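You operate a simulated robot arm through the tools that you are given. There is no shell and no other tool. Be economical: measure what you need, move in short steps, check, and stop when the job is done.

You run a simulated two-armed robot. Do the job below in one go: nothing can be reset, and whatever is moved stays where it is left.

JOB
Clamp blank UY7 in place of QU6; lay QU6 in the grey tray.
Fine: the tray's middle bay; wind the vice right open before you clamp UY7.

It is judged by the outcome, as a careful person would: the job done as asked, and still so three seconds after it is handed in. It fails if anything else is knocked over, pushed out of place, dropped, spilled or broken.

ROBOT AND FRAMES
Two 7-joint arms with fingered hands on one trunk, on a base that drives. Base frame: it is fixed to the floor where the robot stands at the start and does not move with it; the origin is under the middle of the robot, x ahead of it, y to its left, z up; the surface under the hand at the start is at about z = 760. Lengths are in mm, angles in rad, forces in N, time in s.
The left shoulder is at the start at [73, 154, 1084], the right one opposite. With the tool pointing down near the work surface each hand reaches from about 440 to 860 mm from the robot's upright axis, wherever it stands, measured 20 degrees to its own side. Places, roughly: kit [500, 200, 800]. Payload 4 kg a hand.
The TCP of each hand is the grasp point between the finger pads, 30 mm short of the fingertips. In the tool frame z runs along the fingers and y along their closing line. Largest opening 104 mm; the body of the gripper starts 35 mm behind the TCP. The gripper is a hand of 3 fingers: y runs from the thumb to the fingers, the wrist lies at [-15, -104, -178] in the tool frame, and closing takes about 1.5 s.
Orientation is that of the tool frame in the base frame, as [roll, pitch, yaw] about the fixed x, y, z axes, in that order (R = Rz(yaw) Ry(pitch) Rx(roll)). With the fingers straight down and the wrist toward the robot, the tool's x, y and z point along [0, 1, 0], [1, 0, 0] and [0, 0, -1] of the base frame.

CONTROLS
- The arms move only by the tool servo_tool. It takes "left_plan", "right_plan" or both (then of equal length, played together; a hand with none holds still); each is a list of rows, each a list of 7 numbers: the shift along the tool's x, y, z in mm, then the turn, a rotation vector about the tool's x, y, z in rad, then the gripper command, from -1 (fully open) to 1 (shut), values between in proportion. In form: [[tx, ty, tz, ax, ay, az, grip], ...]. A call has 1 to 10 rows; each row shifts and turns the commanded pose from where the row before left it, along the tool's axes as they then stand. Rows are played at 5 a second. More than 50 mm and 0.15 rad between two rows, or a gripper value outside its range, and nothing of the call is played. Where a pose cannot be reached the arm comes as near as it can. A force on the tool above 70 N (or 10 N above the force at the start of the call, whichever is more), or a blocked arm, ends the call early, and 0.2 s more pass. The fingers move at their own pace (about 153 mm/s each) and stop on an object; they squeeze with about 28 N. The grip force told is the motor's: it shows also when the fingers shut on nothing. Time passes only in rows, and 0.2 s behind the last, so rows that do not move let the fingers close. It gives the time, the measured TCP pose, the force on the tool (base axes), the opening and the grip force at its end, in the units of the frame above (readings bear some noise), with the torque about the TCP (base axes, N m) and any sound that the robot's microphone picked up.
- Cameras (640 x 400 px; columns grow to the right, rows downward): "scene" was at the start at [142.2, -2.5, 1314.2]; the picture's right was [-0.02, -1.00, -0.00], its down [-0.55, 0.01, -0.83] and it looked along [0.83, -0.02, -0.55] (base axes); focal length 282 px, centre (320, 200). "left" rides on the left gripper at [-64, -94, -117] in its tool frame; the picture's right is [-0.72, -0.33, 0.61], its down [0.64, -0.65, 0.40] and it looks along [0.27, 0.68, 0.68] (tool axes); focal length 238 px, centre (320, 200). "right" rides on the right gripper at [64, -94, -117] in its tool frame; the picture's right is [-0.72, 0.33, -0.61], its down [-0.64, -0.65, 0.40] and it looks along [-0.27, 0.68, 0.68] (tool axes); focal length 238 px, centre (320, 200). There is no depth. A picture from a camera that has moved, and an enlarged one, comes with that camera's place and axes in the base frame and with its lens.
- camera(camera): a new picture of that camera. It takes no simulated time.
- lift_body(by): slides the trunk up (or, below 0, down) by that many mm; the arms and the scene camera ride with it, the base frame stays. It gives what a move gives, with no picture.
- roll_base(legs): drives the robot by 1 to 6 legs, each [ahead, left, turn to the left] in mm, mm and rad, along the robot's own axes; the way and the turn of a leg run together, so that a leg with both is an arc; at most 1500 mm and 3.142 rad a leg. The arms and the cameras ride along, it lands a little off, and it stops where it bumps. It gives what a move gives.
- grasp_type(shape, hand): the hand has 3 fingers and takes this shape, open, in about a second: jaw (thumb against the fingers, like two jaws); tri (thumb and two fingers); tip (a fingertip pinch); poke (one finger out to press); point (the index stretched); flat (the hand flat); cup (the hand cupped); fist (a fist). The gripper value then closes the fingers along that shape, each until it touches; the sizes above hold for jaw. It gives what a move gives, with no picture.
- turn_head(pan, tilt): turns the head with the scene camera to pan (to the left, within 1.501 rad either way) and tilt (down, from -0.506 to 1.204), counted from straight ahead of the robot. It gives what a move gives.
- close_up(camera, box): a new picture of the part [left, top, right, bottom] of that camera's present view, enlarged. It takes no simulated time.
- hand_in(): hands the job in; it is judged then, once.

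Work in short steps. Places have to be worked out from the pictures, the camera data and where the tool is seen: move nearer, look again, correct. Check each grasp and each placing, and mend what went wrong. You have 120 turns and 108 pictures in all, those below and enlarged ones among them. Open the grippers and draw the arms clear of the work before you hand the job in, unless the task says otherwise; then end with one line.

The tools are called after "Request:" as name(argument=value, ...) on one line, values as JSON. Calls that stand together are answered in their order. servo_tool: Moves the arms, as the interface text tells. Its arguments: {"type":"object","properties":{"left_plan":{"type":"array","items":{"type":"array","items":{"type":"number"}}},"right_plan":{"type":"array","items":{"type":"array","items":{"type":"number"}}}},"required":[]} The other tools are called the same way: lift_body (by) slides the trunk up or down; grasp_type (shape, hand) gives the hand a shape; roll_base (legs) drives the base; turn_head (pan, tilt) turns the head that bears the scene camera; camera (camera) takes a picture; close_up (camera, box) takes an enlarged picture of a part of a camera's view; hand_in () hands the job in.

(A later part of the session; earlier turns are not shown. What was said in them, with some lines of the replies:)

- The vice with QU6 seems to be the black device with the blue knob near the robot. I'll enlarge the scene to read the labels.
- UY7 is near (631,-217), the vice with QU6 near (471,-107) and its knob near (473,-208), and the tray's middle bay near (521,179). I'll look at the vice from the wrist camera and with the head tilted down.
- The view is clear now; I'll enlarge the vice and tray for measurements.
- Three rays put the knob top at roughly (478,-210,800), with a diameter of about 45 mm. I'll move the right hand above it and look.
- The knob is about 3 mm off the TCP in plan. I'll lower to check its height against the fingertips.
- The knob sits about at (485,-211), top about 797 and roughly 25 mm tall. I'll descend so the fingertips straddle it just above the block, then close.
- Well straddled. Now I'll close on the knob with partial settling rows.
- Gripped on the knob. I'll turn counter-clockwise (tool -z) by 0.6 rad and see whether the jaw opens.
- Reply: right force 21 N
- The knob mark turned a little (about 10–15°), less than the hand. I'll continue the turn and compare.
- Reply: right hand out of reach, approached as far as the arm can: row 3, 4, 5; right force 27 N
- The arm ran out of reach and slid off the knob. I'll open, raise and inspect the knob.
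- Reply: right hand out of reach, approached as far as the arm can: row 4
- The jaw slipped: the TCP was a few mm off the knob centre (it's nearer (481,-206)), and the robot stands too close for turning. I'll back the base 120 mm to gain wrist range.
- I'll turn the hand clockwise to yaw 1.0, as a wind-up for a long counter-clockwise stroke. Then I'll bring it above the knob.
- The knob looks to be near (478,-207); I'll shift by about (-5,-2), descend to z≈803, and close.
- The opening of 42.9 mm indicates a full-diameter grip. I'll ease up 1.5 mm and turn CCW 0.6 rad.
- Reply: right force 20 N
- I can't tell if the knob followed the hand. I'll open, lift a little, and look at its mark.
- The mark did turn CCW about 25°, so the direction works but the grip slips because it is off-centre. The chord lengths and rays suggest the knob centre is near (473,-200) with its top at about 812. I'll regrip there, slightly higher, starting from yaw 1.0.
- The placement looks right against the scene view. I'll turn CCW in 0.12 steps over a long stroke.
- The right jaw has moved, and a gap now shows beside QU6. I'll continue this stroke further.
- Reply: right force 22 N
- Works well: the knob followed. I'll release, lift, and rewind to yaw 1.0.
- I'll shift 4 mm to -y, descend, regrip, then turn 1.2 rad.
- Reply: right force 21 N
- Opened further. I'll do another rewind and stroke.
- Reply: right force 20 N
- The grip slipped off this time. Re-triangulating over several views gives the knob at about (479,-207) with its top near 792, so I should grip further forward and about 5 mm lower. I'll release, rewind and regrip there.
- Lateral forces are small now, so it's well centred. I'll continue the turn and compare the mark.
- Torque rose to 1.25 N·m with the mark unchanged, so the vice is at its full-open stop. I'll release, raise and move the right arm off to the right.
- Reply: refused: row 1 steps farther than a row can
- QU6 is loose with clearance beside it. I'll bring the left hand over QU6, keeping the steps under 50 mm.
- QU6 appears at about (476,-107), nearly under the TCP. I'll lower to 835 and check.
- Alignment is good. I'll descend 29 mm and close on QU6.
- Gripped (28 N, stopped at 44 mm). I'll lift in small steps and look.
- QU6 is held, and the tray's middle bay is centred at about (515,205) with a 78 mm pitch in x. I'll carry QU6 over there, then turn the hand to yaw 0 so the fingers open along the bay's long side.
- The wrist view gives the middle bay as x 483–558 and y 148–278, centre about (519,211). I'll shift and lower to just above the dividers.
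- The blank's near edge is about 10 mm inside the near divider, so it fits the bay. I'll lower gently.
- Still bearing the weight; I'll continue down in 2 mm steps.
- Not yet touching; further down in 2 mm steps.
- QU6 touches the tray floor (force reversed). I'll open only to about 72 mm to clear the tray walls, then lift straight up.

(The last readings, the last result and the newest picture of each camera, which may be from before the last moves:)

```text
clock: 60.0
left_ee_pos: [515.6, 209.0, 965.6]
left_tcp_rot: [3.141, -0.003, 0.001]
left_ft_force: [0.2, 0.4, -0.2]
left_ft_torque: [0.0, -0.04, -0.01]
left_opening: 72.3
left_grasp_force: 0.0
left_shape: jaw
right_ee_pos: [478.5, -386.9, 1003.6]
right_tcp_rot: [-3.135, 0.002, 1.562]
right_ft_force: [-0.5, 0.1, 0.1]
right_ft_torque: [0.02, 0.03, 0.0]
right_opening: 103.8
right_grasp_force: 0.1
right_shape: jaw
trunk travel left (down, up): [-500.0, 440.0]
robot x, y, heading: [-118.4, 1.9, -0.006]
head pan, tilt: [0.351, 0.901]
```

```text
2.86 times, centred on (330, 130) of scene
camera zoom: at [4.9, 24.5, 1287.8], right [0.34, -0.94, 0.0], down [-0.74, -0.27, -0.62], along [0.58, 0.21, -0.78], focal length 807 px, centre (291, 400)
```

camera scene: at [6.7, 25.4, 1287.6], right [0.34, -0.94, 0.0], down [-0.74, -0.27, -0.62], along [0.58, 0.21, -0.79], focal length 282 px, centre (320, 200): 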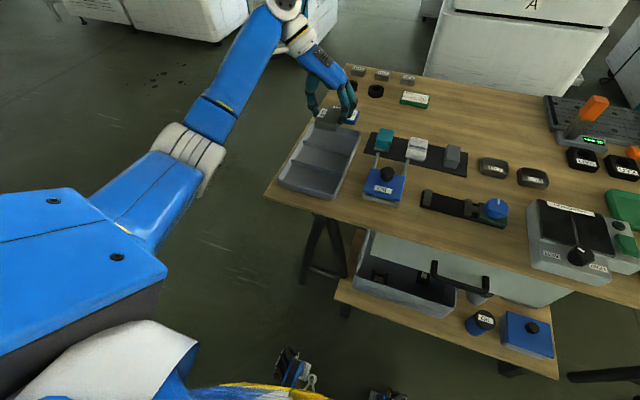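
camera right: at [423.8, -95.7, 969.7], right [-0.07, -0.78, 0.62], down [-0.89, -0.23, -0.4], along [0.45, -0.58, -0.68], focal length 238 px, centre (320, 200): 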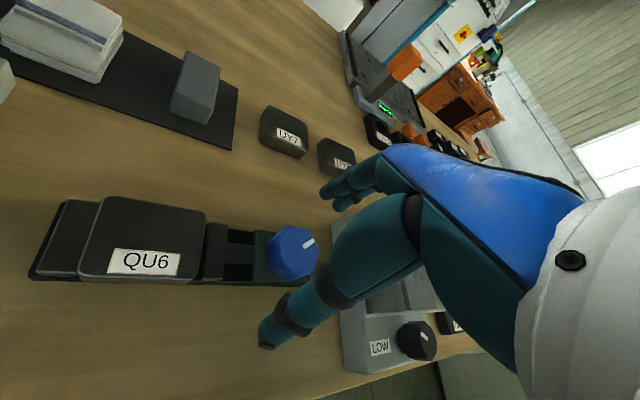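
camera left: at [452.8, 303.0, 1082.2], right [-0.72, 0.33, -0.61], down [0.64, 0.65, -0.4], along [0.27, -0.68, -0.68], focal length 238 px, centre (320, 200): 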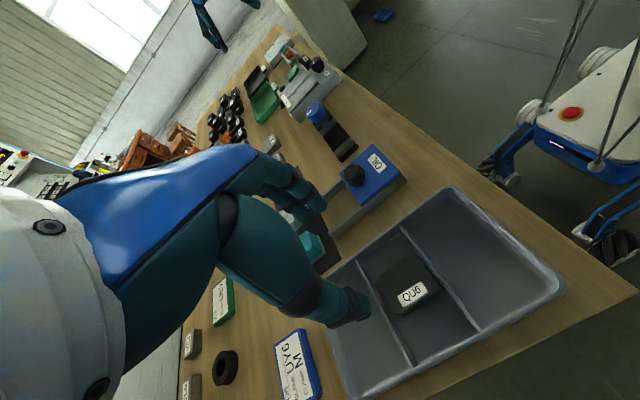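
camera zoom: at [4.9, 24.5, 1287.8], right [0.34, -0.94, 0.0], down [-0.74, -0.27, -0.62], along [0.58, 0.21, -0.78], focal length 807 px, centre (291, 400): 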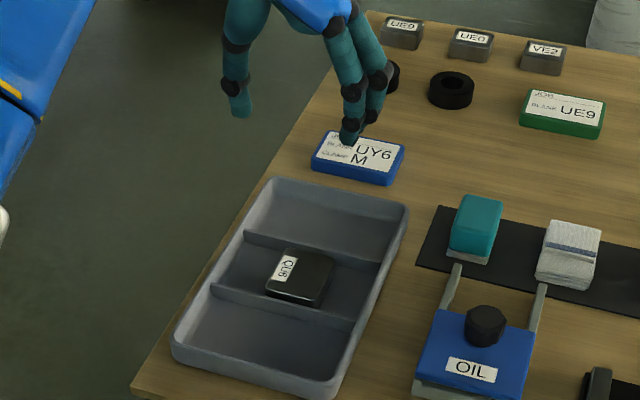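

QU6 lies in the middle bay. I'll park the left arm up and left, bring the right hand over UY7, and turn the head back.

Request:
servo_tool(left_plan=[[0, -20, -35, 0, 0, 0, -0.4], [0, -20, -35, 0, 0, 0, -1], [0, -20, -35, 0, 0, 0, -1], [0, -20, -20, 0, 0, 0, -1], [0, 0, 0, 0, 0, 0, -1]], right_plan=[[33, 27, 10, 0, 0, 0, -1], [33, 27, 10, 0, 0, 0, -1], [33, 27, 10, 0, 0, 0, -1], [33, 27, 10, 0, 0, 0, -1], [33, 27, 10, 0, 0, 0, -1]])

Request:
turn_head(pan=-0.2, tilt=0.9)

Request:
camera(camera="right")

Request:
camera(camera="scene")

```text
clock: 61.1
left_ee_pos: [519.7, 291.8, 1088.7]
left_tcp_rot: [3.137, 0.0, 0.003]
left_ft_force: [0.5, -0.4, 0.3]
left_ft_torque: [-0.01, -0.01, 0.0]
left_opening: 103.9
left_grasp_force: 0.1
left_shape: jaw
right_ee_pos: [616.7, -219.6, 950.9]
right_tcp_rot: [-3.134, 0.007, 1.561]
right_ft_force: [0.3, -0.8, 0.2]
right_ft_torque: [-0.02, 0.01, 0.02]
right_opening: 103.7
right_grasp_force: 0.0
right_shape: jaw
trunk travel left (down, up): [-500.0, 440.0]
robot x, y, heading: [-122.7, -0.2, -0.001]
head pan, tilt: [0.351, 0.901]
```

```text
clock: 62.1
left_ee_pos: [518.6, 289.5, 1090.5]
left_tcp_rot: [-3.141, -0.001, 0.002]
left_ft_force: [-0.6, 0.8, 0.5]
left_ft_torque: [-0.01, 0.0, 0.03]
left_opening: 103.9
left_grasp_force: 0.1
left_shape: jaw
right_ee_pos: [613.5, -222.8, 952.7]
right_tcp_rot: [-3.133, 0.003, 1.562]
right_ft_force: [0.2, -0.3, -0.3]
right_ft_torque: [0.02, 0.0, 0.0]
right_opening: 103.9
right_grasp_force: 0.0
right_shape: jaw
trunk travel left (down, up): [-500.0, 440.0]
robot x, y, heading: [-122.7, -3.4, 0.001]
head pan, tilt: [-0.201, 0.901]
```

```text
46 pictures are left
camera right: at [521.3, -156.9, 1068.9], right [0.33, -0.72, 0.61], down [-0.66, -0.64, -0.4], along [0.68, -0.28, -0.68], focal length 238 px, centre (320, 200)
```

right: 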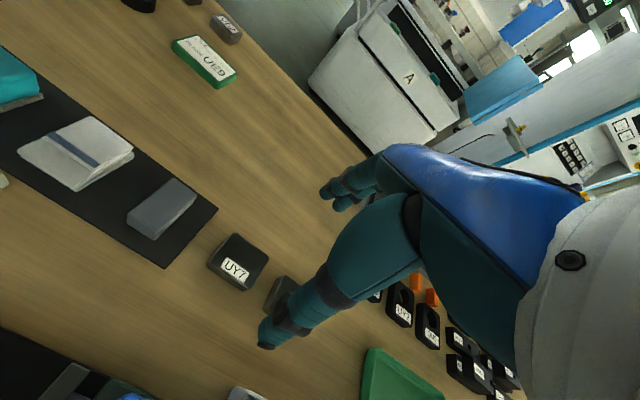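

```text
45 pictures are left
camera scene: at [9.4, -14.7, 1287.6], right [-0.2, -0.98, 0.0], down [-0.77, 0.16, -0.62], along [0.61, -0.12, -0.79], focal length 282 px, centre (320, 200)
```

scene: 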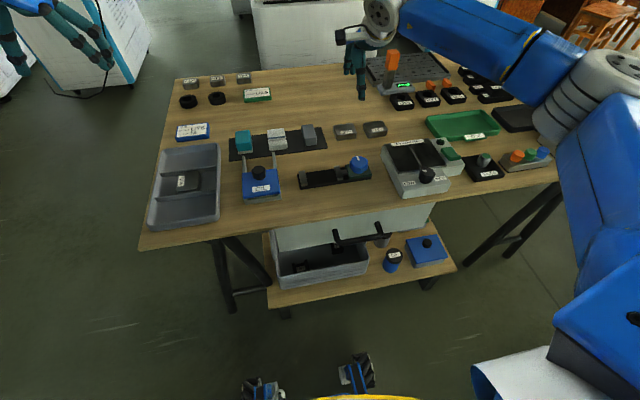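

UY7 is estimated at around (633,-213). I'll move over it and lower, then look again.

Request:
servo_tool(right_plan=[[4, 10, 35, 0, 0, 0, -1], [4, 8, 35, 0, 0, 0, -1], [0, 0, 0, 0, 0, 0, -1]])

Request:
camera(camera="right")

Request:
close_up(camera="scene", box=[290, 70, 410, 170])

```text
clock: 62.9
left_ee_pos: [517.4, 288.0, 1090.6]
left_tcp_rot: [3.139, -0.001, 0.001]
left_ft_force: [0.0, -0.4, -0.3]
left_ft_torque: [0.0, -0.02, 0.0]
left_opening: 103.9
left_grasp_force: 0.1
left_shape: jaw
right_ee_pos: [631.4, -213.8, 883.3]
right_tcp_rot: [-3.134, 0.005, 1.564]
right_ft_force: [0.9, 0.1, 0.5]
right_ft_torque: [0.0, -0.01, -0.01]
right_opening: 103.5
right_grasp_force: 0.1
right_shape: jaw
trunk travel left (down, up): [-500.0, 440.0]
robot x, y, heading: [-123.2, -1.6, -0.003]
head pan, tilt: [-0.201, 0.901]
```

```text
44 pictures are left
camera right: at [538.2, -148.9, 999.8], right [0.32, -0.72, 0.61], down [-0.66, -0.64, -0.4], along [0.68, -0.28, -0.68], focal length 238 px, centre (320, 200)
```

right: 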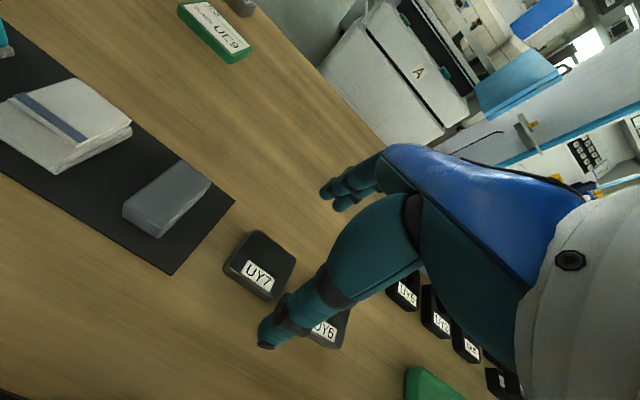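

```text
4.00 times, centred on (350, 120) of scene
camera zoom: at [8.8, -14.5, 1287.7], right [-0.2, -0.98, 0.0], down [-0.77, 0.16, -0.62], along [0.61, -0.12, -0.79], focal length 1129 px, centre (200, 520)
```

zoom: 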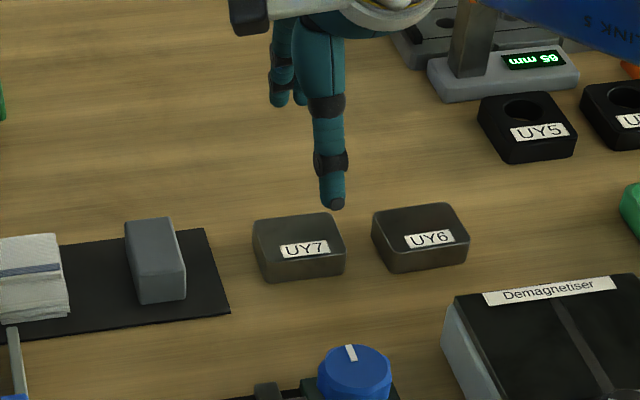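

The two views average to UY7 at about (631,-210). I'll descend to z≈800 and close, mirroring the QU6 grip.

Request:
servo_tool(right_plan=[[3.5, 0, 30, 0, 0, 0, -1], [0, 0, 30, 0, 0, 0, -1], [0, 0, 22, 0, 0, 0, -1], [0, 0, 0, 0, 0, 0, -1]])

Request:
camera(camera="right")

Request:
close_up(camera="scene", box=[290, 70, 410, 170])

```text
clock: 63.9
left_ee_pos: [517.6, 290.2, 1090.6]
left_tcp_rot: [3.14, 0.0, 0.001]
left_ft_force: [-0.9, -0.5, -0.1]
left_ft_torque: [0.01, 0.0, 0.0]
left_opening: 103.9
left_grasp_force: 0.0
left_shape: jaw
right_ee_pos: [630.7, -210.2, 800.8]
right_tcp_rot: [-3.132, 0.004, 1.562]
right_ft_force: [-0.8, 0.0, -0.9]
right_ft_torque: [0.04, 0.0, -0.02]
right_opening: 103.8
right_grasp_force: 0.1
right_shape: jaw
trunk travel left (down, up): [-500.0, 440.0]
robot x, y, heading: [-123.6, 0.9, -0.004]
head pan, tilt: [-0.201, 0.901]
```

```text
42 pictures are left
camera right: at [537.4, -145.9, 917.5], right [0.33, -0.72, 0.61], down [-0.66, -0.64, -0.4], along [0.68, -0.28, -0.68], focal length 238 px, centre (320, 200)
```

right: 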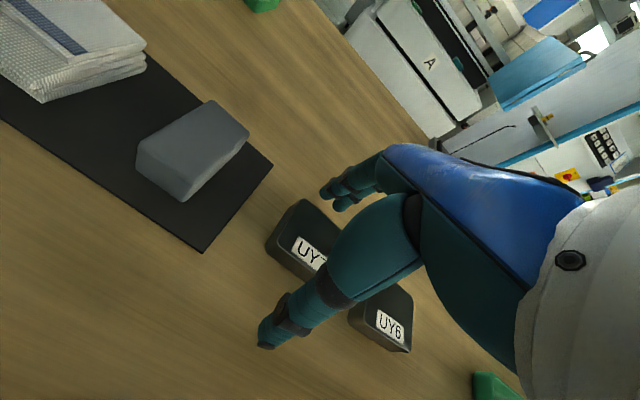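

```text
4.00 times, centred on (350, 120) of scene
camera zoom: at [9.4, -14.4, 1287.6], right [-0.2, -0.98, 0.0], down [-0.77, 0.16, -0.62], along [0.61, -0.12, -0.79], focal length 1129 px, centre (200, 520)
```

zoom: 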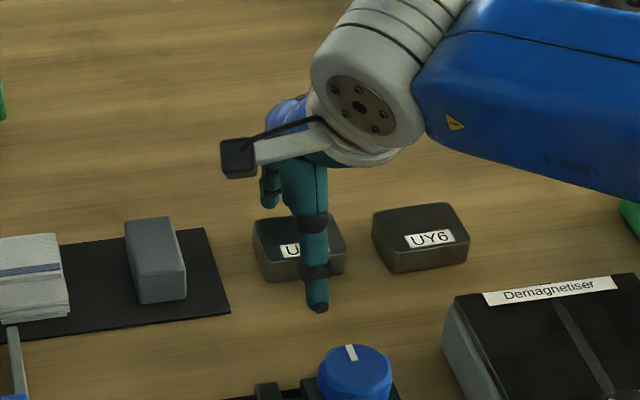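

Alignment in y is good. I'll close on UY7 and lift slightly.

Request:
servo_tool(right_plan=[[2, 0, 0, 0, 0, 0, 0.2], [0, 0, 0, 0, 0, 0, 1], [0, 0, 0, 0, 0, 0, 1], [0, 0, 0, 0, 0, 0, 1], [0, 0, 0, 0, 0, 0, 1], [0, 0, 0, 0, 0, 0, 1], [0, 0, -20, 0, 0, 0, 1], [0, 0, -40, 0, 0, 0, 1], [0, 0, -40, 0, 0, 0, 1]])

Request:
camera(camera="right")

Request:
close_up(camera="scene", box=[290, 70, 410, 170])

```text
clock: 65.9
left_ee_pos: [518.1, 290.7, 1089.7]
left_tcp_rot: [3.139, -0.002, 0.001]
left_ft_force: [-0.5, -0.4, 0.0]
left_ft_torque: [0.0, 0.0, -0.01]
left_opening: 104.1
left_grasp_force: 0.0
left_shape: jaw
right_ee_pos: [632.1, -207.9, 901.9]
right_tcp_rot: [-3.131, 0.005, 1.562]
right_ft_force: [-0.1, 0.0, -4.3]
right_ft_torque: [0.03, -0.01, -0.02]
right_opening: 44.3
right_grasp_force: 28.2
right_shape: jaw
trunk travel left (down, up): [-500.0, 440.0]
robot x, y, heading: [-117.8, 0.8, -0.001]
head pan, tilt: [-0.201, 0.901]
```

```text
40 pictures are left
camera right: at [538.7, -142.7, 1017.6], right [0.33, -0.72, 0.61], down [-0.66, -0.64, -0.39], along [0.67, -0.28, -0.68], focal length 238 px, centre (320, 200)
```

right: 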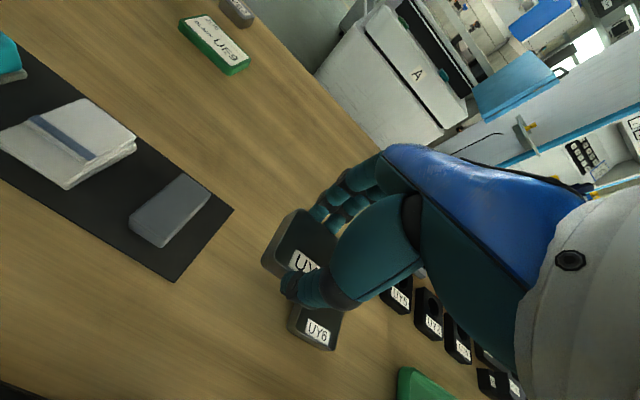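

```text
4.00 times, centred on (350, 120) of scene
camera zoom: at [9.7, -14.2, 1287.5], right [-0.2, -0.98, 0.0], down [-0.77, 0.16, -0.62], along [0.61, -0.12, -0.79], focal length 1129 px, centre (200, 520)
```

zoom: 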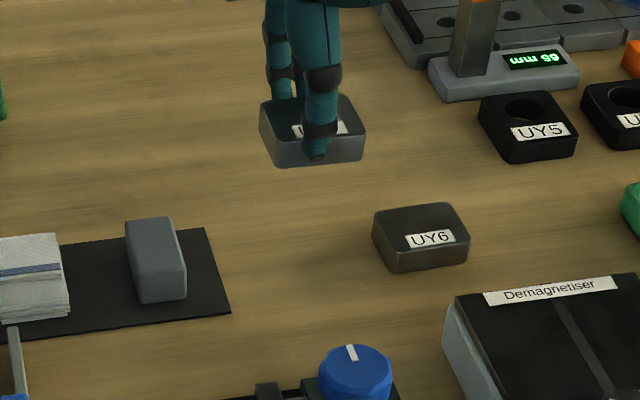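

UY7 is held just as QU6 was. I'll carry it above the vice seat at about (475,-110).

Request:
servo_tool(right_plan=[[24.5, -39, 0, 0, 0, 0, 1], [24.5, -39, 0, 0, 0, 0, 1], [24.5, -39, 0, 0, 0, 0, 1], [24.5, -40, 0, 0, 0, 0, 1], [0, 0, 30, 0, 0, 0, 1], [0, 0, 0, 0, 0, 0, 1]])

Request:
camera(camera="right")

Request:
close_up(camera="scene", box=[290, 110, 410, 210])

```text
clock: 67.3
left_ee_pos: [519.7, 287.6, 1089.2]
left_tcp_rot: [-3.141, -0.004, 0.001]
left_ft_force: [0.1, 0.5, 0.1]
left_ft_torque: [0.01, 0.0, 0.01]
left_opening: 103.6
left_grasp_force: 0.0
left_shape: jaw
right_ee_pos: [476.7, -109.2, 870.6]
right_tcp_rot: [-3.133, 0.004, 1.56]
right_ft_force: [-0.3, 0.0, -3.6]
right_ft_torque: [-0.01, 0.0, 0.0]
right_opening: 44.3
right_grasp_force: 28.4
right_shape: jaw
trunk travel left (down, up): [-500.0, 440.0]
robot x, y, heading: [-119.9, 2.0, 0.0]
head pan, tilt: [-0.201, 0.901]
```

```text
38 pictures are left
camera right: at [382.8, -43.7, 987.8], right [0.33, -0.72, 0.61], down [-0.66, -0.64, -0.4], along [0.68, -0.28, -0.68], focal length 238 px, centre (320, 200)
```

right: 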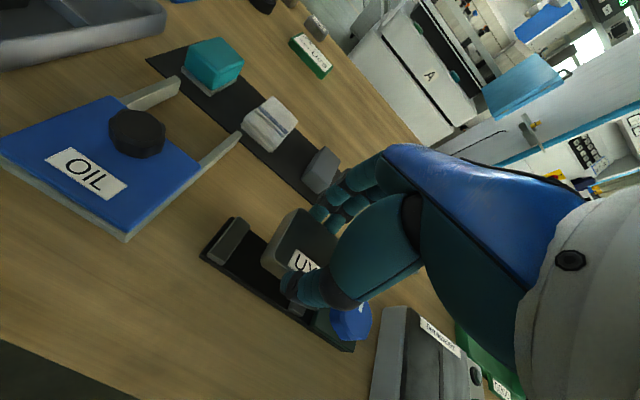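

```text
4.00 times, centred on (350, 160) of scene
camera zoom: at [10.2, -15.1, 1287.5], right [-0.2, -0.98, 0.0], down [-0.77, 0.16, -0.62], along [0.61, -0.12, -0.79], focal length 1129 px, centre (200, 360)
```

zoom: 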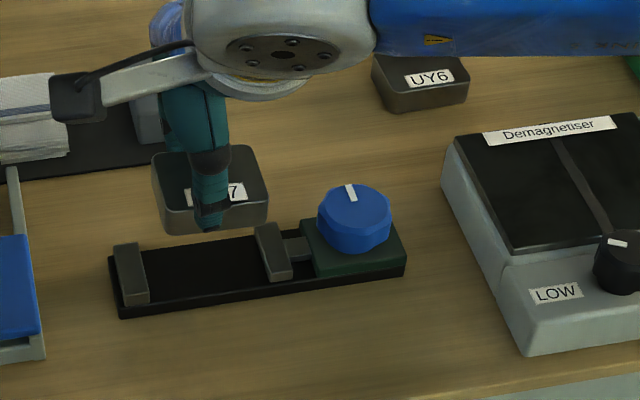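

The jaws span about 71 mm and the blank is about 60 mm. The seat centre is y≈-109 and the blank centre y≈-112, so I'll shift +3 mm in y, lower to 822 and check.

Request:
servo_tool(right_plan=[[3, 0, 25, 0, 0, 0, 1], [0, 0, 18, 0, 0, 0, 1], [0, 0, 0, 0, 0, 0, 1]])

Request:
camera(camera="right")

Request:
close_up(camera="scene", box=[290, 110, 410, 210])

```text
clock: 68.1
left_ee_pos: [518.9, 288.5, 1089.9]
left_tcp_rot: [3.14, 0.001, -0.001]
left_ft_force: [-0.4, 1.0, -0.5]
left_ft_torque: [0.01, 0.01, 0.02]
left_opening: 104.2
left_grasp_force: 0.1
left_shape: jaw
right_ee_pos: [475.4, -107.4, 828.2]
right_tcp_rot: [-3.132, 0.003, 1.561]
right_ft_force: [-0.8, -0.4, -4.0]
right_ft_torque: [0.02, 0.0, 0.04]
right_opening: 44.2
right_grasp_force: 28.2
right_shape: jaw
trunk travel left (down, up): [-500.0, 440.0]
robot x, y, heading: [-118.2, -1.9, 0.003]
head pan, tilt: [-0.201, 0.901]
```

```text
36 pictures are left
camera right: at [382.5, -41.0, 945.0], right [0.33, -0.72, 0.61], down [-0.66, -0.64, -0.4], along [0.68, -0.28, -0.68], focal length 238 px, centre (320, 200)
```

right: 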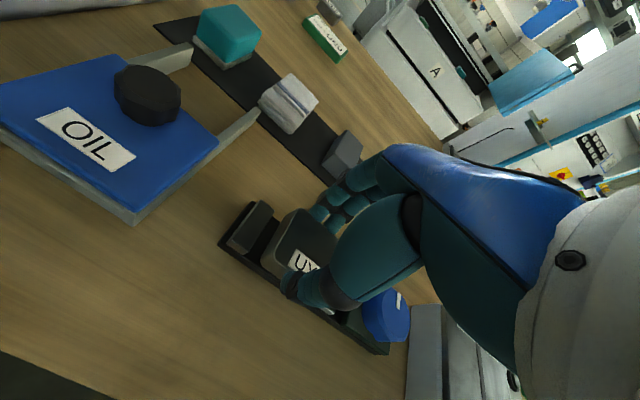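

```text
4.00 times, centred on (350, 160) of scene
camera zoom: at [9.6, -14.5, 1287.6], right [-0.2, -0.98, 0.0], down [-0.77, 0.16, -0.62], along [0.61, -0.12, -0.79], focal length 1129 px, centre (200, 360)
```

zoom: 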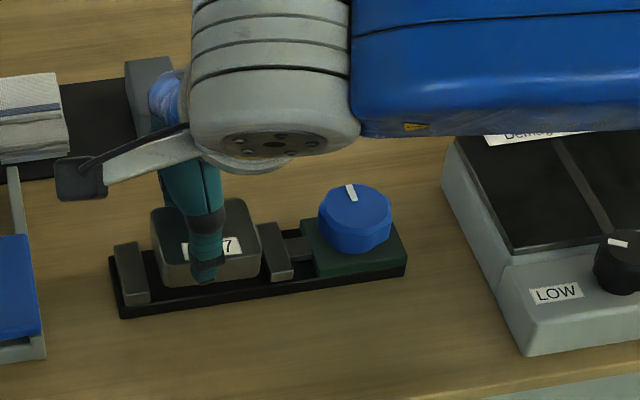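

It's centred within 2 mm. I'll nudge +2 mm in y and lower into the seat until contact.

Request:
servo_tool(right_plan=[[2, 0, 6, 0, 0, 0, 1], [0, 0, 6, 0, 0, 0, 1], [0, 0, 3, 0, 0, 0, 1], [0, 0, 2, 0, 0, 0, 1], [0, 0, 0, 0, 0, 0, 1]])

Request:
close_up(camera="scene", box=[290, 110, 410, 210])

```text
clock: 69.3
left_ee_pos: [519.0, 289.5, 1090.5]
left_tcp_rot: [3.138, -0.001, 0.002]
left_ft_force: [0.4, -0.3, 0.1]
left_ft_torque: [0.0, 0.02, -0.01]
left_opening: 103.9
left_grasp_force: 0.0
left_shape: jaw
right_ee_pos: [475.5, -103.9, 812.4]
right_tcp_rot: [-3.134, 0.005, 1.563]
right_ft_force: [0.0, 0.4, -0.7]
right_ft_torque: [-0.02, -0.05, -0.02]
right_opening: 44.3
right_grasp_force: 28.2
right_shape: jaw
trunk travel left (down, up): [-500.0, 440.0]
robot x, y, heading: [-116.7, -1.6, -0.004]
head pan, tilt: [-0.201, 0.901]
```

```text
4.00 times, centred on (350, 160) of scene
camera zoom: at [9.4, -14.2, 1287.7], right [-0.2, -0.98, 0.0], down [-0.77, 0.16, -0.62], along [0.61, -0.12, -0.79], focal length 1129 px, centre (200, 360)
```

zoom: 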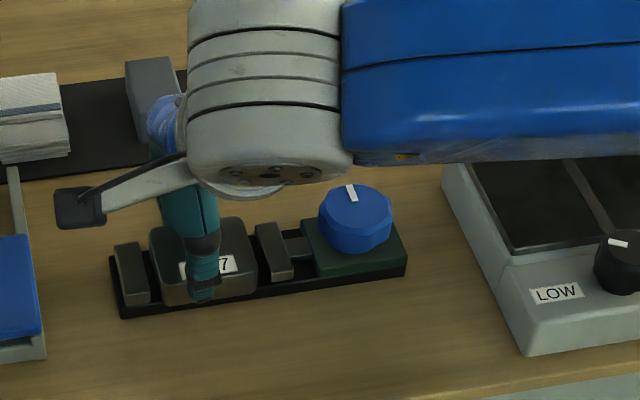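

UY7 is between the jaws and resting (weight unloaded). I'll release and withdraw upward.

Request:
servo_tool(right_plan=[[0, 0, 1, 0, 0, 0, 1], [0, 0, 0, 0, 0, 0, 0], [0, 0, 0, 0, 0, 0, -0.6], [0, 0, 0, 0, 0, 0, -1], [0, 0, -25, 0, 0, 0, -1], [0, 0, -40, 0, 0, 0, -1], [0, 0, -40, 0, 0, 0, -1]])

Request:
camera(camera="right")

Request:
close_up(camera="scene", box=[290, 110, 410, 210])

```text
clock: 70.9
left_ee_pos: [517.0, 290.1, 1088.4]
left_tcp_rot: [3.141, -0.002, 0.002]
left_ft_force: [-0.1, -1.0, 0.3]
left_ft_torque: [0.0, -0.01, 0.02]
left_opening: 104.0
left_grasp_force: 0.1
left_shape: jaw
right_ee_pos: [476.8, -104.1, 916.3]
right_tcp_rot: [-3.132, 0.004, 1.563]
right_ft_force: [-0.5, 0.3, -0.1]
right_ft_torque: [0.0, -0.01, 0.02]
right_opening: 103.7
right_grasp_force: 0.1
right_shape: jaw
trunk travel left (down, up): [-500.0, 440.0]
robot x, y, heading: [-119.1, 1.0, 0.0]
head pan, tilt: [-0.201, 0.901]
```

```text
33 pictures are left
camera right: at [382.9, -38.6, 1033.0], right [0.33, -0.72, 0.61], down [-0.66, -0.64, -0.4], along [0.68, -0.28, -0.68], focal length 238 px, centre (320, 200)
```

right: 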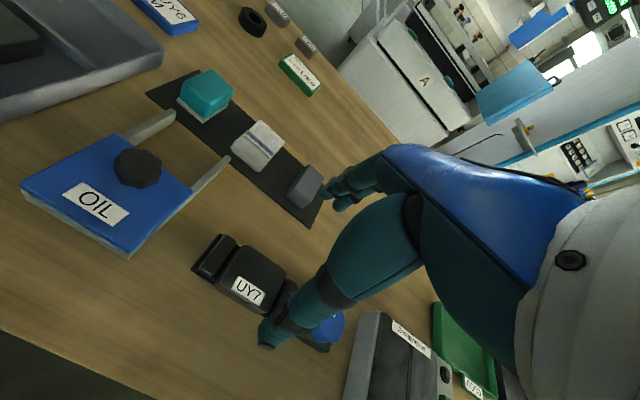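

```text
4.00 times, centred on (350, 160) of scene
camera zoom: at [8.5, -13.9, 1287.7], right [-0.2, -0.98, 0.0], down [-0.77, 0.16, -0.62], along [0.61, -0.12, -0.79], focal length 1129 px, centre (200, 360)
```

zoom: 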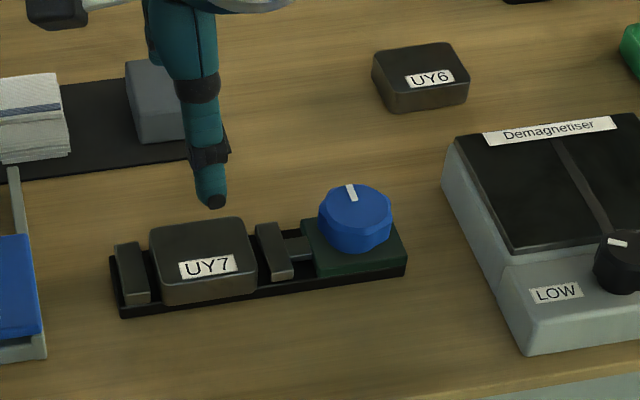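

UY7 sits well between the jaws. Now I'll move the right hand over the knob and pre-turn to yaw 2.2 for a clockwise stroke.

Request:
servo_tool(right_plan=[[-34, 1, 0, 0, 0, 0, -1], [-34, 1, 0, 0, 0, 0, -1], [-35, 0.5, 0, 0, 0, 0, -1], [0, 0, 20, 0, 0, -0.13, -1], [0, 0, 20, 0, 0, -0.13, -1], [0, 0, 0, 0, 0, -0.13, -1], [0, 0, 0, 0, 0, -0.13, -1], [0, 0, 0, 0, 0, -0.13, -1]])

Request:
camera(camera="right")

```text
clock: 72.7
left_ee_pos: [518.1, 288.0, 1089.3]
left_tcp_rot: [3.141, -0.001, 0.002]
left_ft_force: [1.1, 0.9, -0.6]
left_ft_torque: [0.04, 0.04, 0.0]
left_opening: 104.0
left_grasp_force: 0.0
left_shape: jaw
right_ee_pos: [478.6, -207.2, 876.3]
right_tcp_rot: [-3.134, -0.003, 2.216]
right_ft_force: [-0.9, 0.6, -0.2]
right_ft_torque: [-0.01, 0.01, 0.04]
right_opening: 103.9
right_grasp_force: 0.0
right_shape: jaw
trunk travel left (down, up): [-500.0, 440.0]
robot x, y, heading: [-117.5, -3.2, 0.003]
head pan, tilt: [-0.201, 0.901]
```

```text
31 pictures are left
camera right: at [364.7, -212.8, 992.9], right [0.7, -0.38, 0.61], down [-0.14, -0.91, -0.4], along [0.7, 0.19, -0.68], focal length 238 px, centre (320, 200)
```

right: 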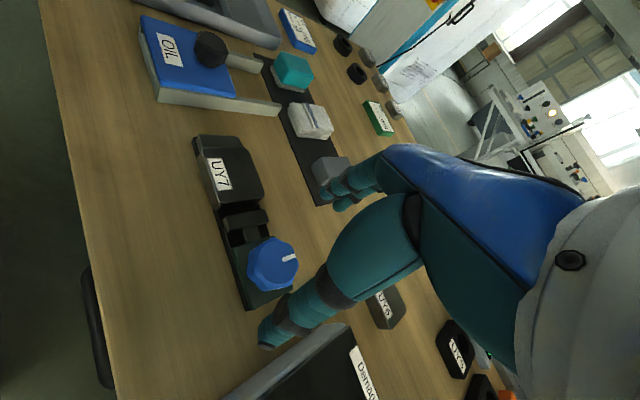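

Position is good; I'll descend to z≈809, grip, then turn clockwise 1.25 rad.

Request:
servo_tool(right_plan=[[0, 0, 33, 0, 0, 0, -1], [0, 0, 33, 0, 0, 0, -1], [0, 0, 0, 0, 0, 0, -1], [0, 0, 0, 0, 0, 0, 1], [0, 0, 0, 0, 0, 0, 1], [0, 0, 0, 0, 0, 0, 1], [0, 0, 0, 0, 0, 0, 1], [0, 0, 0, 0, 0, 0, 1]])

Request:
servo_tool(right_plan=[[0, 0, 0, 0, 0, 0.12, 1], [0, 0, 0, 0, 0, 0.12, 1], [0, 0, 0, 0, 0, 0.12, 1], [0, 0, 0, 0, 0, 0.12, 1], [0, 0, 0, 0, 0, 0.12, 1], [0, 0, 0, 0, 0, 0.12, 1], [0, 0, 0, 0, 0, 0.12, 1], [0, 0, 0, 0, 0, 0.12, 1], [0, 0, 0, 0, 0, 0.12, 1], [0, 0, 0, 0, 0, 0.12, 1]])

Request:
close_up(camera="scene", box=[290, 110, 410, 210])

```text
clock: 74.5
left_ee_pos: [518.1, 289.4, 1090.3]
left_tcp_rot: [-3.14, -0.001, 0.003]
left_ft_force: [-0.3, -0.2, -0.4]
left_ft_torque: [0.04, 0.02, 0.01]
left_opening: 103.8
left_grasp_force: 0.1
left_shape: jaw
right_ee_pos: [478.0, -207.9, 810.9]
right_tcp_rot: [-3.132, -0.003, 2.213]
right_ft_force: [0.5, 0.2, 2.0]
right_ft_torque: [0.07, -0.16, -0.1]
right_opening: 40.9
right_grasp_force: 28.4
right_shape: jaw
trunk travel left (down, up): [-500.0, 440.0]
robot x, y, heading: [-120.9, -4.7, -0.001]
head pan, tilt: [-0.201, 0.901]
```

```text
clock: 76.7
left_ee_pos: [519.2, 291.9, 1088.0]
left_tcp_rot: [3.138, 0.001, 0.002]
left_ft_force: [-0.1, -0.3, 0.3]
left_ft_torque: [-0.02, 0.0, 0.0]
left_opening: 103.8
left_grasp_force: 0.0
left_shape: jaw
right_ee_pos: [478.4, -204.7, 809.7]
right_tcp_rot: [-3.137, 0.007, 1.013]
right_ft_force: [5.9, 8.1, -5.8]
right_ft_torque: [0.2, -0.59, 0.87]
right_opening: 38.7
right_grasp_force: 27.7
right_shape: jaw
trunk travel left (down, up): [-500.0, 440.0]
robot x, y, heading: [-116.4, 0.3, -0.004]
head pan, tilt: [-0.201, 0.901]
```

```text
4.00 times, centred on (350, 160) of scene
camera zoom: at [11.8, -11.6, 1287.3], right [-0.2, -0.98, 0.0], down [-0.77, 0.15, -0.62], along [0.6, -0.13, -0.79], focal length 1129 px, centre (200, 360)
```

zoom: 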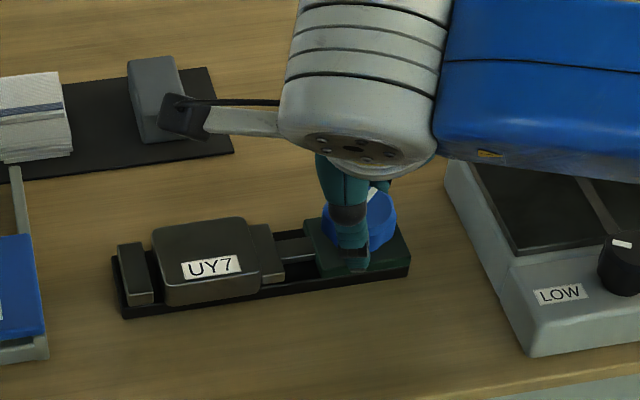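

The jaw has advanced to UY7; a gap remains on the fixed-jaw side. I'll release, rewind and do another clockwise stroke.

Request:
servo_tool(right_plan=[[0, 0, 0, 0, 0, 0, -1], [0, 0, 0, 0, 0, 0, -1], [0, 0, -40, 0, 0, -0.15, -1], [0, 0, 0, 0, 0, -0.15, -1], [0, 0, 0, 0, 0, -0.15, -1], [0, 0, 0, 0, 0, -0.15, -1], [0, 0, 0, 0, 0, -0.15, -1], [0, 0, 0, 0, 0, -0.15, -1], [0, 0, 0, 0, 0, -0.15, -1], [0, 0, 0, 0, 0, -0.15, -1]])

Request:
close_up(camera="scene", box=[290, 110, 410, 210])

Request:
servo_tool(right_plan=[[0, 0, 20, 0, 0, 0, -1], [0, 0, 20, 0, 0, 0, -1], [0, 0, 0, 0, 0, 0, -1], [0, 0, 0, 0, 0, 0, 1], [0, 0, 0, 0, 0, 0, 1], [0, 0, 0, 0, 0, 0, 1], [0, 0, 0, 0, 0, 0, 1], [0, 0, 0, 0, 0, 0, 1]])

Request:
servo_tool(right_plan=[[0, 0, 0, 0, 0, 0.12, 1], [0, 0, 0, 0, 0, 0.12, 1], [0, 0, 0, 0, 0, 0.12, 1], [0, 0, 0, 0, 0, 0.12, 1], [0, 0, 0, 0, 0, 0.12, 1], [0, 0, 0, 0, 0, 0.12, 1], [0, 0, 0, 0, 0, 0.12, 1], [0, 0, 0, 0, 0, 0.12, 1], [0, 0, 0, 0, 0, 0.12, 1], [0, 0, 0, 0, 0, 0.12, 1]])

Request:
close_up(camera="scene", box=[290, 110, 410, 210])

```text
clock: 78.9
left_ee_pos: [518.1, 287.7, 1089.2]
left_tcp_rot: [3.141, -0.002, 0.001]
left_ft_force: [-0.3, 0.8, 0.7]
left_ft_torque: [-0.01, -0.02, 0.0]
left_opening: 103.8
left_grasp_force: 0.0
left_shape: jaw
right_ee_pos: [478.6, -208.2, 850.2]
right_tcp_rot: [-3.133, -0.004, 2.213]
right_ft_force: [-0.1, 0.2, 0.2]
right_ft_torque: [0.05, -0.03, 0.02]
right_opening: 103.8
right_grasp_force: 0.1
right_shape: jaw
trunk travel left (down, up): [-500.0, 440.0]
robot x, y, heading: [-120.8, -0.6, 0.002]
head pan, tilt: [-0.201, 0.901]
```

```text
4.00 times, centred on (350, 160) of scene
camera zoom: at [9.3, -15.2, 1287.6], right [-0.2, -0.98, 0.0], down [-0.77, 0.16, -0.62], along [0.61, -0.12, -0.79], focal length 1129 px, centre (200, 360)
```

zoom: 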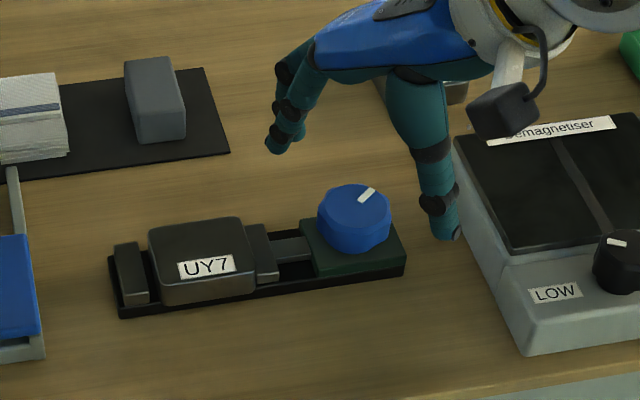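

```text
clock: 80.7
left_ee_pos: [517.4, 288.6, 1090.4]
left_tcp_rot: [3.141, -0.004, 0.001]
left_ft_force: [0.5, -0.4, 0.4]
left_ft_torque: [-0.01, 0.01, 0.0]
left_opening: 103.9
left_grasp_force: 0.0
left_shape: jaw
right_ee_pos: [476.9, -209.2, 809.8]
right_tcp_rot: [-3.134, -0.001, 2.213]
right_ft_force: [0.5, -0.5, 2.3]
right_ft_torque: [0.04, -0.17, -0.12]
right_opening: 41.3
right_grasp_force: 27.7
right_shape: jaw
trunk travel left (down, up): [-500.0, 440.0]
robot x, y, heading: [-120.5, 1.5, 0.005]
head pan, tilt: [-0.201, 0.901]
```

```text
clock: 82.9
left_ee_pos: [519.4, 291.3, 1087.8]
left_tcp_rot: [3.14, -0.001, 0.0]
left_ft_force: [0.8, 0.2, 0.8]
left_ft_torque: [0.0, -0.02, -0.01]
left_opening: 104.0
left_grasp_force: 0.0
left_shape: jaw
right_ee_pos: [477.9, -205.1, 809.0]
right_tcp_rot: [-3.135, 0.009, 1.01]
right_ft_force: [2.1, 9.7, -8.5]
right_ft_torque: [0.22, -0.52, 0.8]
right_opening: 38.7
right_grasp_force: 28.4
right_shape: jaw
trunk travel left (down, up): [-500.0, 440.0]
robot x, y, heading: [-119.0, -3.3, -0.005]
head pan, tilt: [-0.201, 0.901]
```

```text
4.00 times, centred on (350, 160) of scene
camera zoom: at [11.8, -11.3, 1287.3], right [-0.2, -0.98, 0.0], down [-0.77, 0.15, -0.62], along [0.6, -0.13, -0.79], focal length 1129 px, centre (200, 360)
```

zoom: 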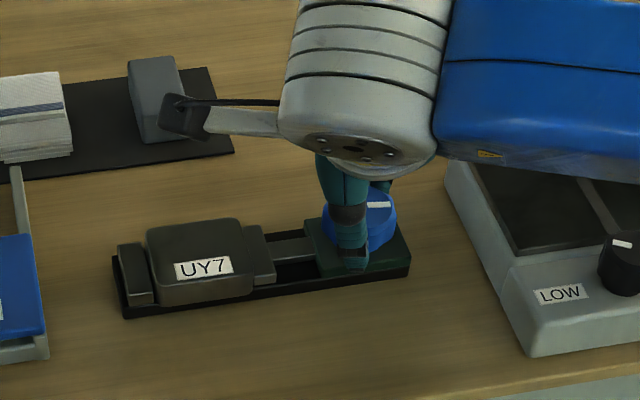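

UY7 is nearly against the fixed jaw. One more clockwise stroke to tighten.

Request:
servo_tool(right_plan=[[0, 0, 0, 0, 0, 0, -1], [0, 0, 0, 0, 0, 0, -1], [0, 0, -40, 0, 0, -0.15, -1], [0, 0, 0, 0, 0, -0.15, -1], [0, 0, 0, 0, 0, -0.15, -1], [0, 0, 0, 0, 0, -0.15, -1], [0, 0, 0, 0, 0, -0.15, -1], [0, 0, 0, 0, 0, -0.15, -1], [0, 0, 0, 0, 0, -0.15, -1], [0, 0, 0, 0, 0, -0.15, -1]])

Request:
servo_tool(right_plan=[[0, 0, 20, 0, 0, 0, -1], [0, 0, 20, 0, 0, 0, -1], [0, 0, 0, 0, 0, 0, -1], [0, 0, 0, 0, 0, 0, 1], [0, 0, 0, 0, 0, 0, 1], [0, 0, 0, 0, 0, 0, 1], [0, 0, 0, 0, 0, 0, 1], [0, 0, 0, 0, 0, 0, 1]])

Request:
servo_tool(right_plan=[[0, 0, 0, 0, 0, 0.12, 1], [0, 0, 0, 0, 0, 0.12, 1], [0, 0, 0, 0, 0, 0.12, 1], [0, 0, 0, 0, 0, 0.12, 1], [0, 0, 0, 0, 0, 0.12, 1], [0, 0, 0, 0, 0, 0.12, 1], [0, 0, 0, 0, 0, 0.12, 1], [0, 0, 0, 0, 0, 0.12, 1], [0, 0, 0, 0, 0, 0.12, 1], [0, 0, 0, 0, 0, 0.12, 1]])

Request:
close_up(camera="scene", box=[290, 110, 410, 210])

```text
clock: 85.1
left_ee_pos: [519.3, 288.2, 1089.0]
left_tcp_rot: [-3.141, -0.003, 0.003]
left_ft_force: [-0.4, -1.2, 0.1]
left_ft_torque: [0.0, 0.01, -0.04]
left_opening: 104.1
left_grasp_force: 0.1
left_shape: jaw
right_ee_pos: [477.4, -208.5, 849.5]
right_tcp_rot: [-3.133, -0.003, 2.212]
right_ft_force: [0.5, -0.4, -0.2]
right_ft_torque: [0.05, 0.01, -0.06]
right_opening: 104.0
right_grasp_force: 0.0
right_shape: jaw
trunk travel left (down, up): [-500.0, 440.0]
robot x, y, heading: [-122.6, 1.5, 0.0]
head pan, tilt: [-0.201, 0.901]
```

```text
clock: 86.9
left_ee_pos: [517.6, 289.4, 1091.4]
left_tcp_rot: [3.14, -0.001, 0.003]
left_ft_force: [-0.1, 0.0, 0.1]
left_ft_torque: [-0.03, 0.04, -0.05]
left_opening: 103.7
left_grasp_force: 0.0
left_shape: jaw
right_ee_pos: [476.7, -208.2, 810.5]
right_tcp_rot: [-3.134, 0.0, 2.209]
right_ft_force: [0.6, -1.4, 1.0]
right_ft_torque: [0.13, -0.22, -0.08]
right_opening: 40.8
right_grasp_force: 28.5
right_shape: jaw
trunk travel left (down, up): [-500.0, 440.0]
robot x, y, heading: [-119.8, 2.5, 0.0]
head pan, tilt: [-0.201, 0.901]
```

```text
clock: 89.1
left_ee_pos: [519.6, 292.4, 1087.8]
left_tcp_rot: [3.139, 0.0, 0.003]
left_ft_force: [0.0, 0.7, 0.2]
left_ft_torque: [0.01, 0.01, 0.0]
left_opening: 103.8
left_grasp_force: 0.0
left_shape: jaw
right_ee_pos: [477.9, -204.1, 810.0]
right_tcp_rot: [-3.136, 0.009, 1.011]
right_ft_force: [3.0, 12.7, -9.3]
right_ft_torque: [0.29, -0.41, 0.88]
right_opening: 38.4
right_grasp_force: 27.6
right_shape: jaw
trunk travel left (down, up): [-500.0, 440.0]
robot x, y, heading: [-119.6, 2.5, -0.004]
head pan, tilt: [-0.201, 0.901]
```

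```text
4.00 times, centred on (350, 160) of scene
camera zoom: at [12.0, -10.5, 1287.3], right [-0.2, -0.98, 0.0], down [-0.77, 0.15, -0.62], along [0.6, -0.13, -0.79], focal length 1129 px, centre (200, 360)
```

zoom: 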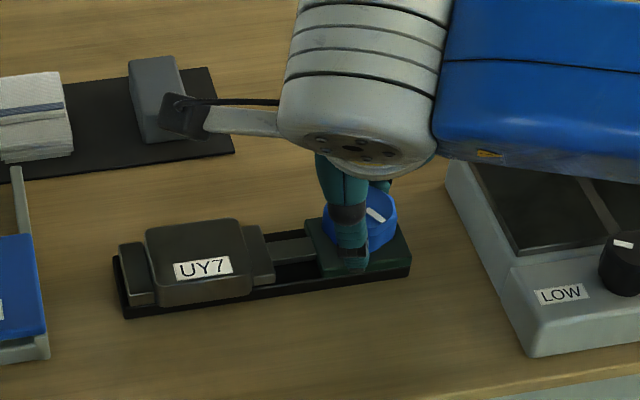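

The gap is closed and the mark is back near its original clamped angle. I'll do one more stroke to confirm it's tight, with the mark no longer advancing.

Request:
servo_tool(right_plan=[[0, 0, 0, 0, 0, 0, -1], [0, 0, 0, 0, 0, 0, -1], [0, 0, -40, 0, 0, -0.15, -1], [0, 0, 0, 0, 0, -0.15, -1], [0, 0, 0, 0, 0, -0.15, -1], [0, 0, 0, 0, 0, -0.15, -1], [0, 0, 0, 0, 0, -0.15, -1], [0, 0, 0, 0, 0, -0.15, -1], [0, 0, 0, 0, 0, -0.15, -1], [0, 0, 0, 0, 0, -0.15, -1]])

Request:
close_up(camera="scene", box=[290, 110, 410, 210])

Request:
servo_tool(right_plan=[[0, 0, 20, 0, 0, 0, -1], [0, 0, 20, 0, 0, 0, -1], [0, 0, 0, 0, 0, 0, -1], [0, 0, 0, 0, 0, 0, 1], [0, 0, 0, 0, 0, 0, 1], [0, 0, 0, 0, 0, 0, 1], [0, 0, 0, 0, 0, 0, 1], [0, 0, 0, 0, 0, 0, 1]])

Request:
servo_tool(right_plan=[[0, 0, 0, 0, 0, 0.12, 1], [0, 0, 0, 0, 0, 0.12, 1], [0, 0, 0, 0, 0, 0.12, 1], [0, 0, 0, 0, 0, 0.12, 1], [0, 0, 0, 0, 0, 0.12, 1], [0, 0, 0, 0, 0, 0.12, 1], [0, 0, 0, 0, 0, 0.12, 1], [0, 0, 0, 0, 0, 0.12, 1], [0, 0, 0, 0, 0, 0.12, 1], [0, 0, 0, 0, 0, 0.12, 1]])

Request:
close_up(camera="scene", box=[290, 110, 410, 210])

```text
clock: 91.3
left_ee_pos: [517.7, 289.7, 1088.9]
left_tcp_rot: [-3.141, -0.001, 0.002]
left_ft_force: [0.6, -0.6, -0.9]
left_ft_torque: [0.01, 0.01, 0.01]
left_opening: 103.9
left_grasp_force: 0.0
left_shape: jaw
right_ee_pos: [477.2, -207.9, 850.0]
right_tcp_rot: [-3.134, -0.003, 2.209]
right_ft_force: [-1.0, 0.5, 0.4]
right_ft_torque: [-0.01, 0.01, -0.03]
right_opening: 103.4
right_grasp_force: 0.0
right_shape: jaw
trunk travel left (down, up): [-500.0, 440.0]
robot x, y, heading: [-112.0, -1.6, 0.002]
head pan, tilt: [-0.201, 0.901]
```

```text
4.00 times, centred on (350, 160) of scene
camera zoom: at [9.3, -15.2, 1287.6], right [-0.2, -0.98, 0.0], down [-0.77, 0.16, -0.62], along [0.61, -0.12, -0.79], focal length 1129 px, centre (200, 360)
```

zoom: 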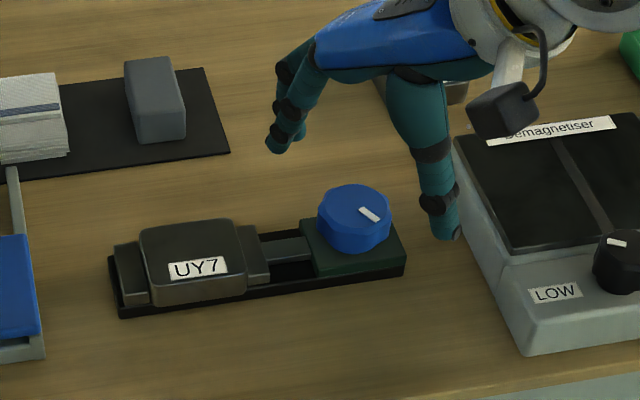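

```text
clock: 93.1
left_ee_pos: [518.2, 288.8, 1090.6]
left_tcp_rot: [3.141, -0.002, 0.002]
left_ft_force: [1.3, 0.1, 0.6]
left_ft_torque: [0.02, 0.0, 0.0]
left_opening: 104.0
left_grasp_force: 0.0
left_shape: jaw
right_ee_pos: [477.0, -209.2, 810.9]
right_tcp_rot: [-3.133, -0.002, 2.208]
right_ft_force: [0.6, -0.6, 0.3]
right_ft_torque: [0.13, -0.22, -0.08]
right_opening: 41.0
right_grasp_force: 28.2
right_shape: jaw
trunk travel left (down, up): [-500.0, 440.0]
robot x, y, heading: [-122.3, -3.0, -0.004]
head pan, tilt: [-0.201, 0.901]
```

```text
clock: 95.3
left_ee_pos: [521.1, 288.2, 1088.8]
left_tcp_rot: [3.141, 0.002, 0.001]
left_ft_force: [0.1, 0.7, 0.1]
left_ft_torque: [-0.02, 0.0, -0.04]
left_opening: 104.0
left_grasp_force: 0.1
left_shape: jaw
right_ee_pos: [480.5, -208.2, 809.6]
right_tcp_rot: [-3.136, 0.006, 1.005]
right_ft_force: [8.5, -0.3, -8.0]
right_ft_torque: [0.11, -0.96, 1.21]
right_opening: 33.9
right_grasp_force: 28.3
right_shape: jaw
trunk travel left (down, up): [-500.0, 440.0]
robot x, y, heading: [-116.7, 3.4, 0.002]
head pan, tilt: [-0.201, 0.901]
```

```text
4.00 times, centred on (350, 160) of scene
camera zoom: at [12.9, -15.2, 1287.2], right [-0.2, -0.98, 0.0], down [-0.77, 0.16, -0.62], along [0.6, -0.12, -0.79], focal length 1129 px, centre (200, 360)
```

zoom: 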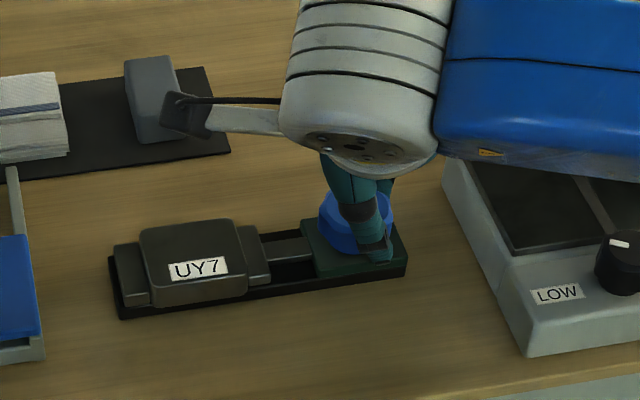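

Torque reached 1.21 N·m and the fingers slipped on the knob, so it's tight. I'll release, retract the right arm, and check everything.

Request:
servo_tool(right_plan=[[0, 0, 0, 0, 0, 0, -1], [0, 0, 0, 0, 0, 0, -1], [0, 0, -45, 0, 0, 0, -1], [0, 0, -50, 0, 0, -0.14, -1], [0, 0, -50, 0, 0, -0.14, -1], [0, 0, -50, 0, 0, -0.14, -1], [0, 0, 0, 0, 0, -0.14, -1], [-45, 0, 0, 0, 0, 0, -1], [-45, 0, 0, 0, 0, 0, -1], [-45, 0, 0, 0, 0, 0, -1]])

Request:
camera(camera="scene")

Request:
close_up(camera="scene", box=[290, 110, 410, 210])

Request:
close_up(camera="scene", box=[130, 130, 290, 240])

```text
clock: 97.5
left_ee_pos: [517.4, 287.3, 1090.2]
left_tcp_rot: [-3.141, -0.002, 0.003]
left_ft_force: [0.3, -0.7, -0.3]
left_ft_torque: [0.04, 0.01, 0.0]
left_opening: 104.0
left_grasp_force: 0.1
left_shape: jaw
right_ee_pos: [478.7, -345.5, 1006.3]
right_tcp_rot: [-3.132, 0.004, 1.57]
right_ft_force: [0.8, -0.3, 0.7]
right_ft_torque: [0.03, 0.0, 0.02]
right_opening: 103.9
right_grasp_force: 0.1
right_shape: jaw
trunk travel left (down, up): [-500.0, 440.0]
robot x, y, heading: [-117.0, 0.1, -0.006]
head pan, tilt: [-0.201, 0.901]
```

```text
24 pictures are left
camera scene: at [8.4, -16.8, 1287.7], right [-0.2, -0.98, 0.0], down [-0.77, 0.16, -0.62], along [0.61, -0.12, -0.79], focal length 282 px, centre (320, 200)
```

scene: 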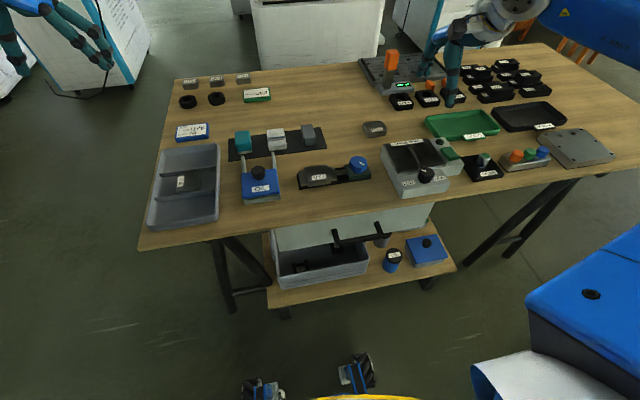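

```text
4.00 times, centred on (350, 160) of scene
camera zoom: at [8.4, -16.8, 1287.7], right [-0.2, -0.98, 0.0], down [-0.77, 0.16, -0.62], along [0.61, -0.12, -0.79], focal length 1129 px, centre (200, 360)
```

zoom: 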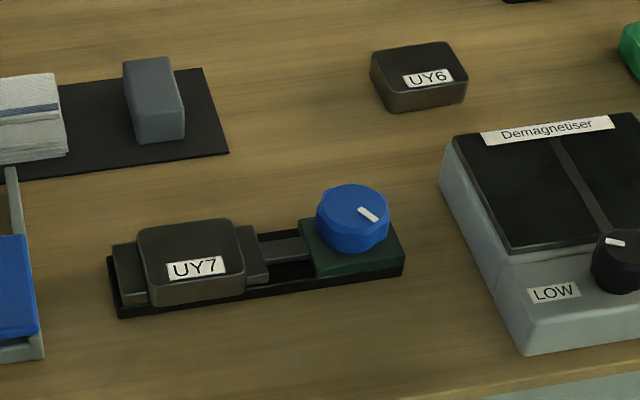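

```text
3.64 times, centred on (210, 185) of scene
camera zoom: at [8.4, -16.8, 1287.7], right [-0.2, -0.98, 0.0], down [-0.77, 0.16, -0.62], along [0.61, -0.12, -0.79], focal length 1027 px, centre (720, 254)
```

zoom: 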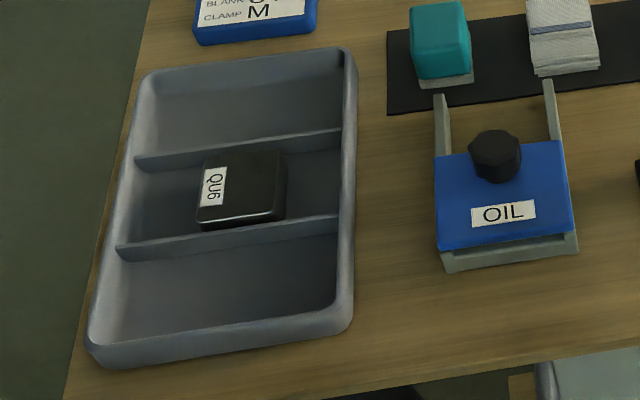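

UY7 is clamped tight between both jaws, with the mark unchanged after the last stroke. QU6 lies flat in the tray's middle bay, nothing else has moved, and both hands are open and clear, so I'm handing in.

Request:
hand_in()

```text
The job is handed in.
```

UY7 is clamped tight in the vice in place of QU6, after winding the vice open to its stop, and QU6 lies flat in the middle bay of the grey tray.
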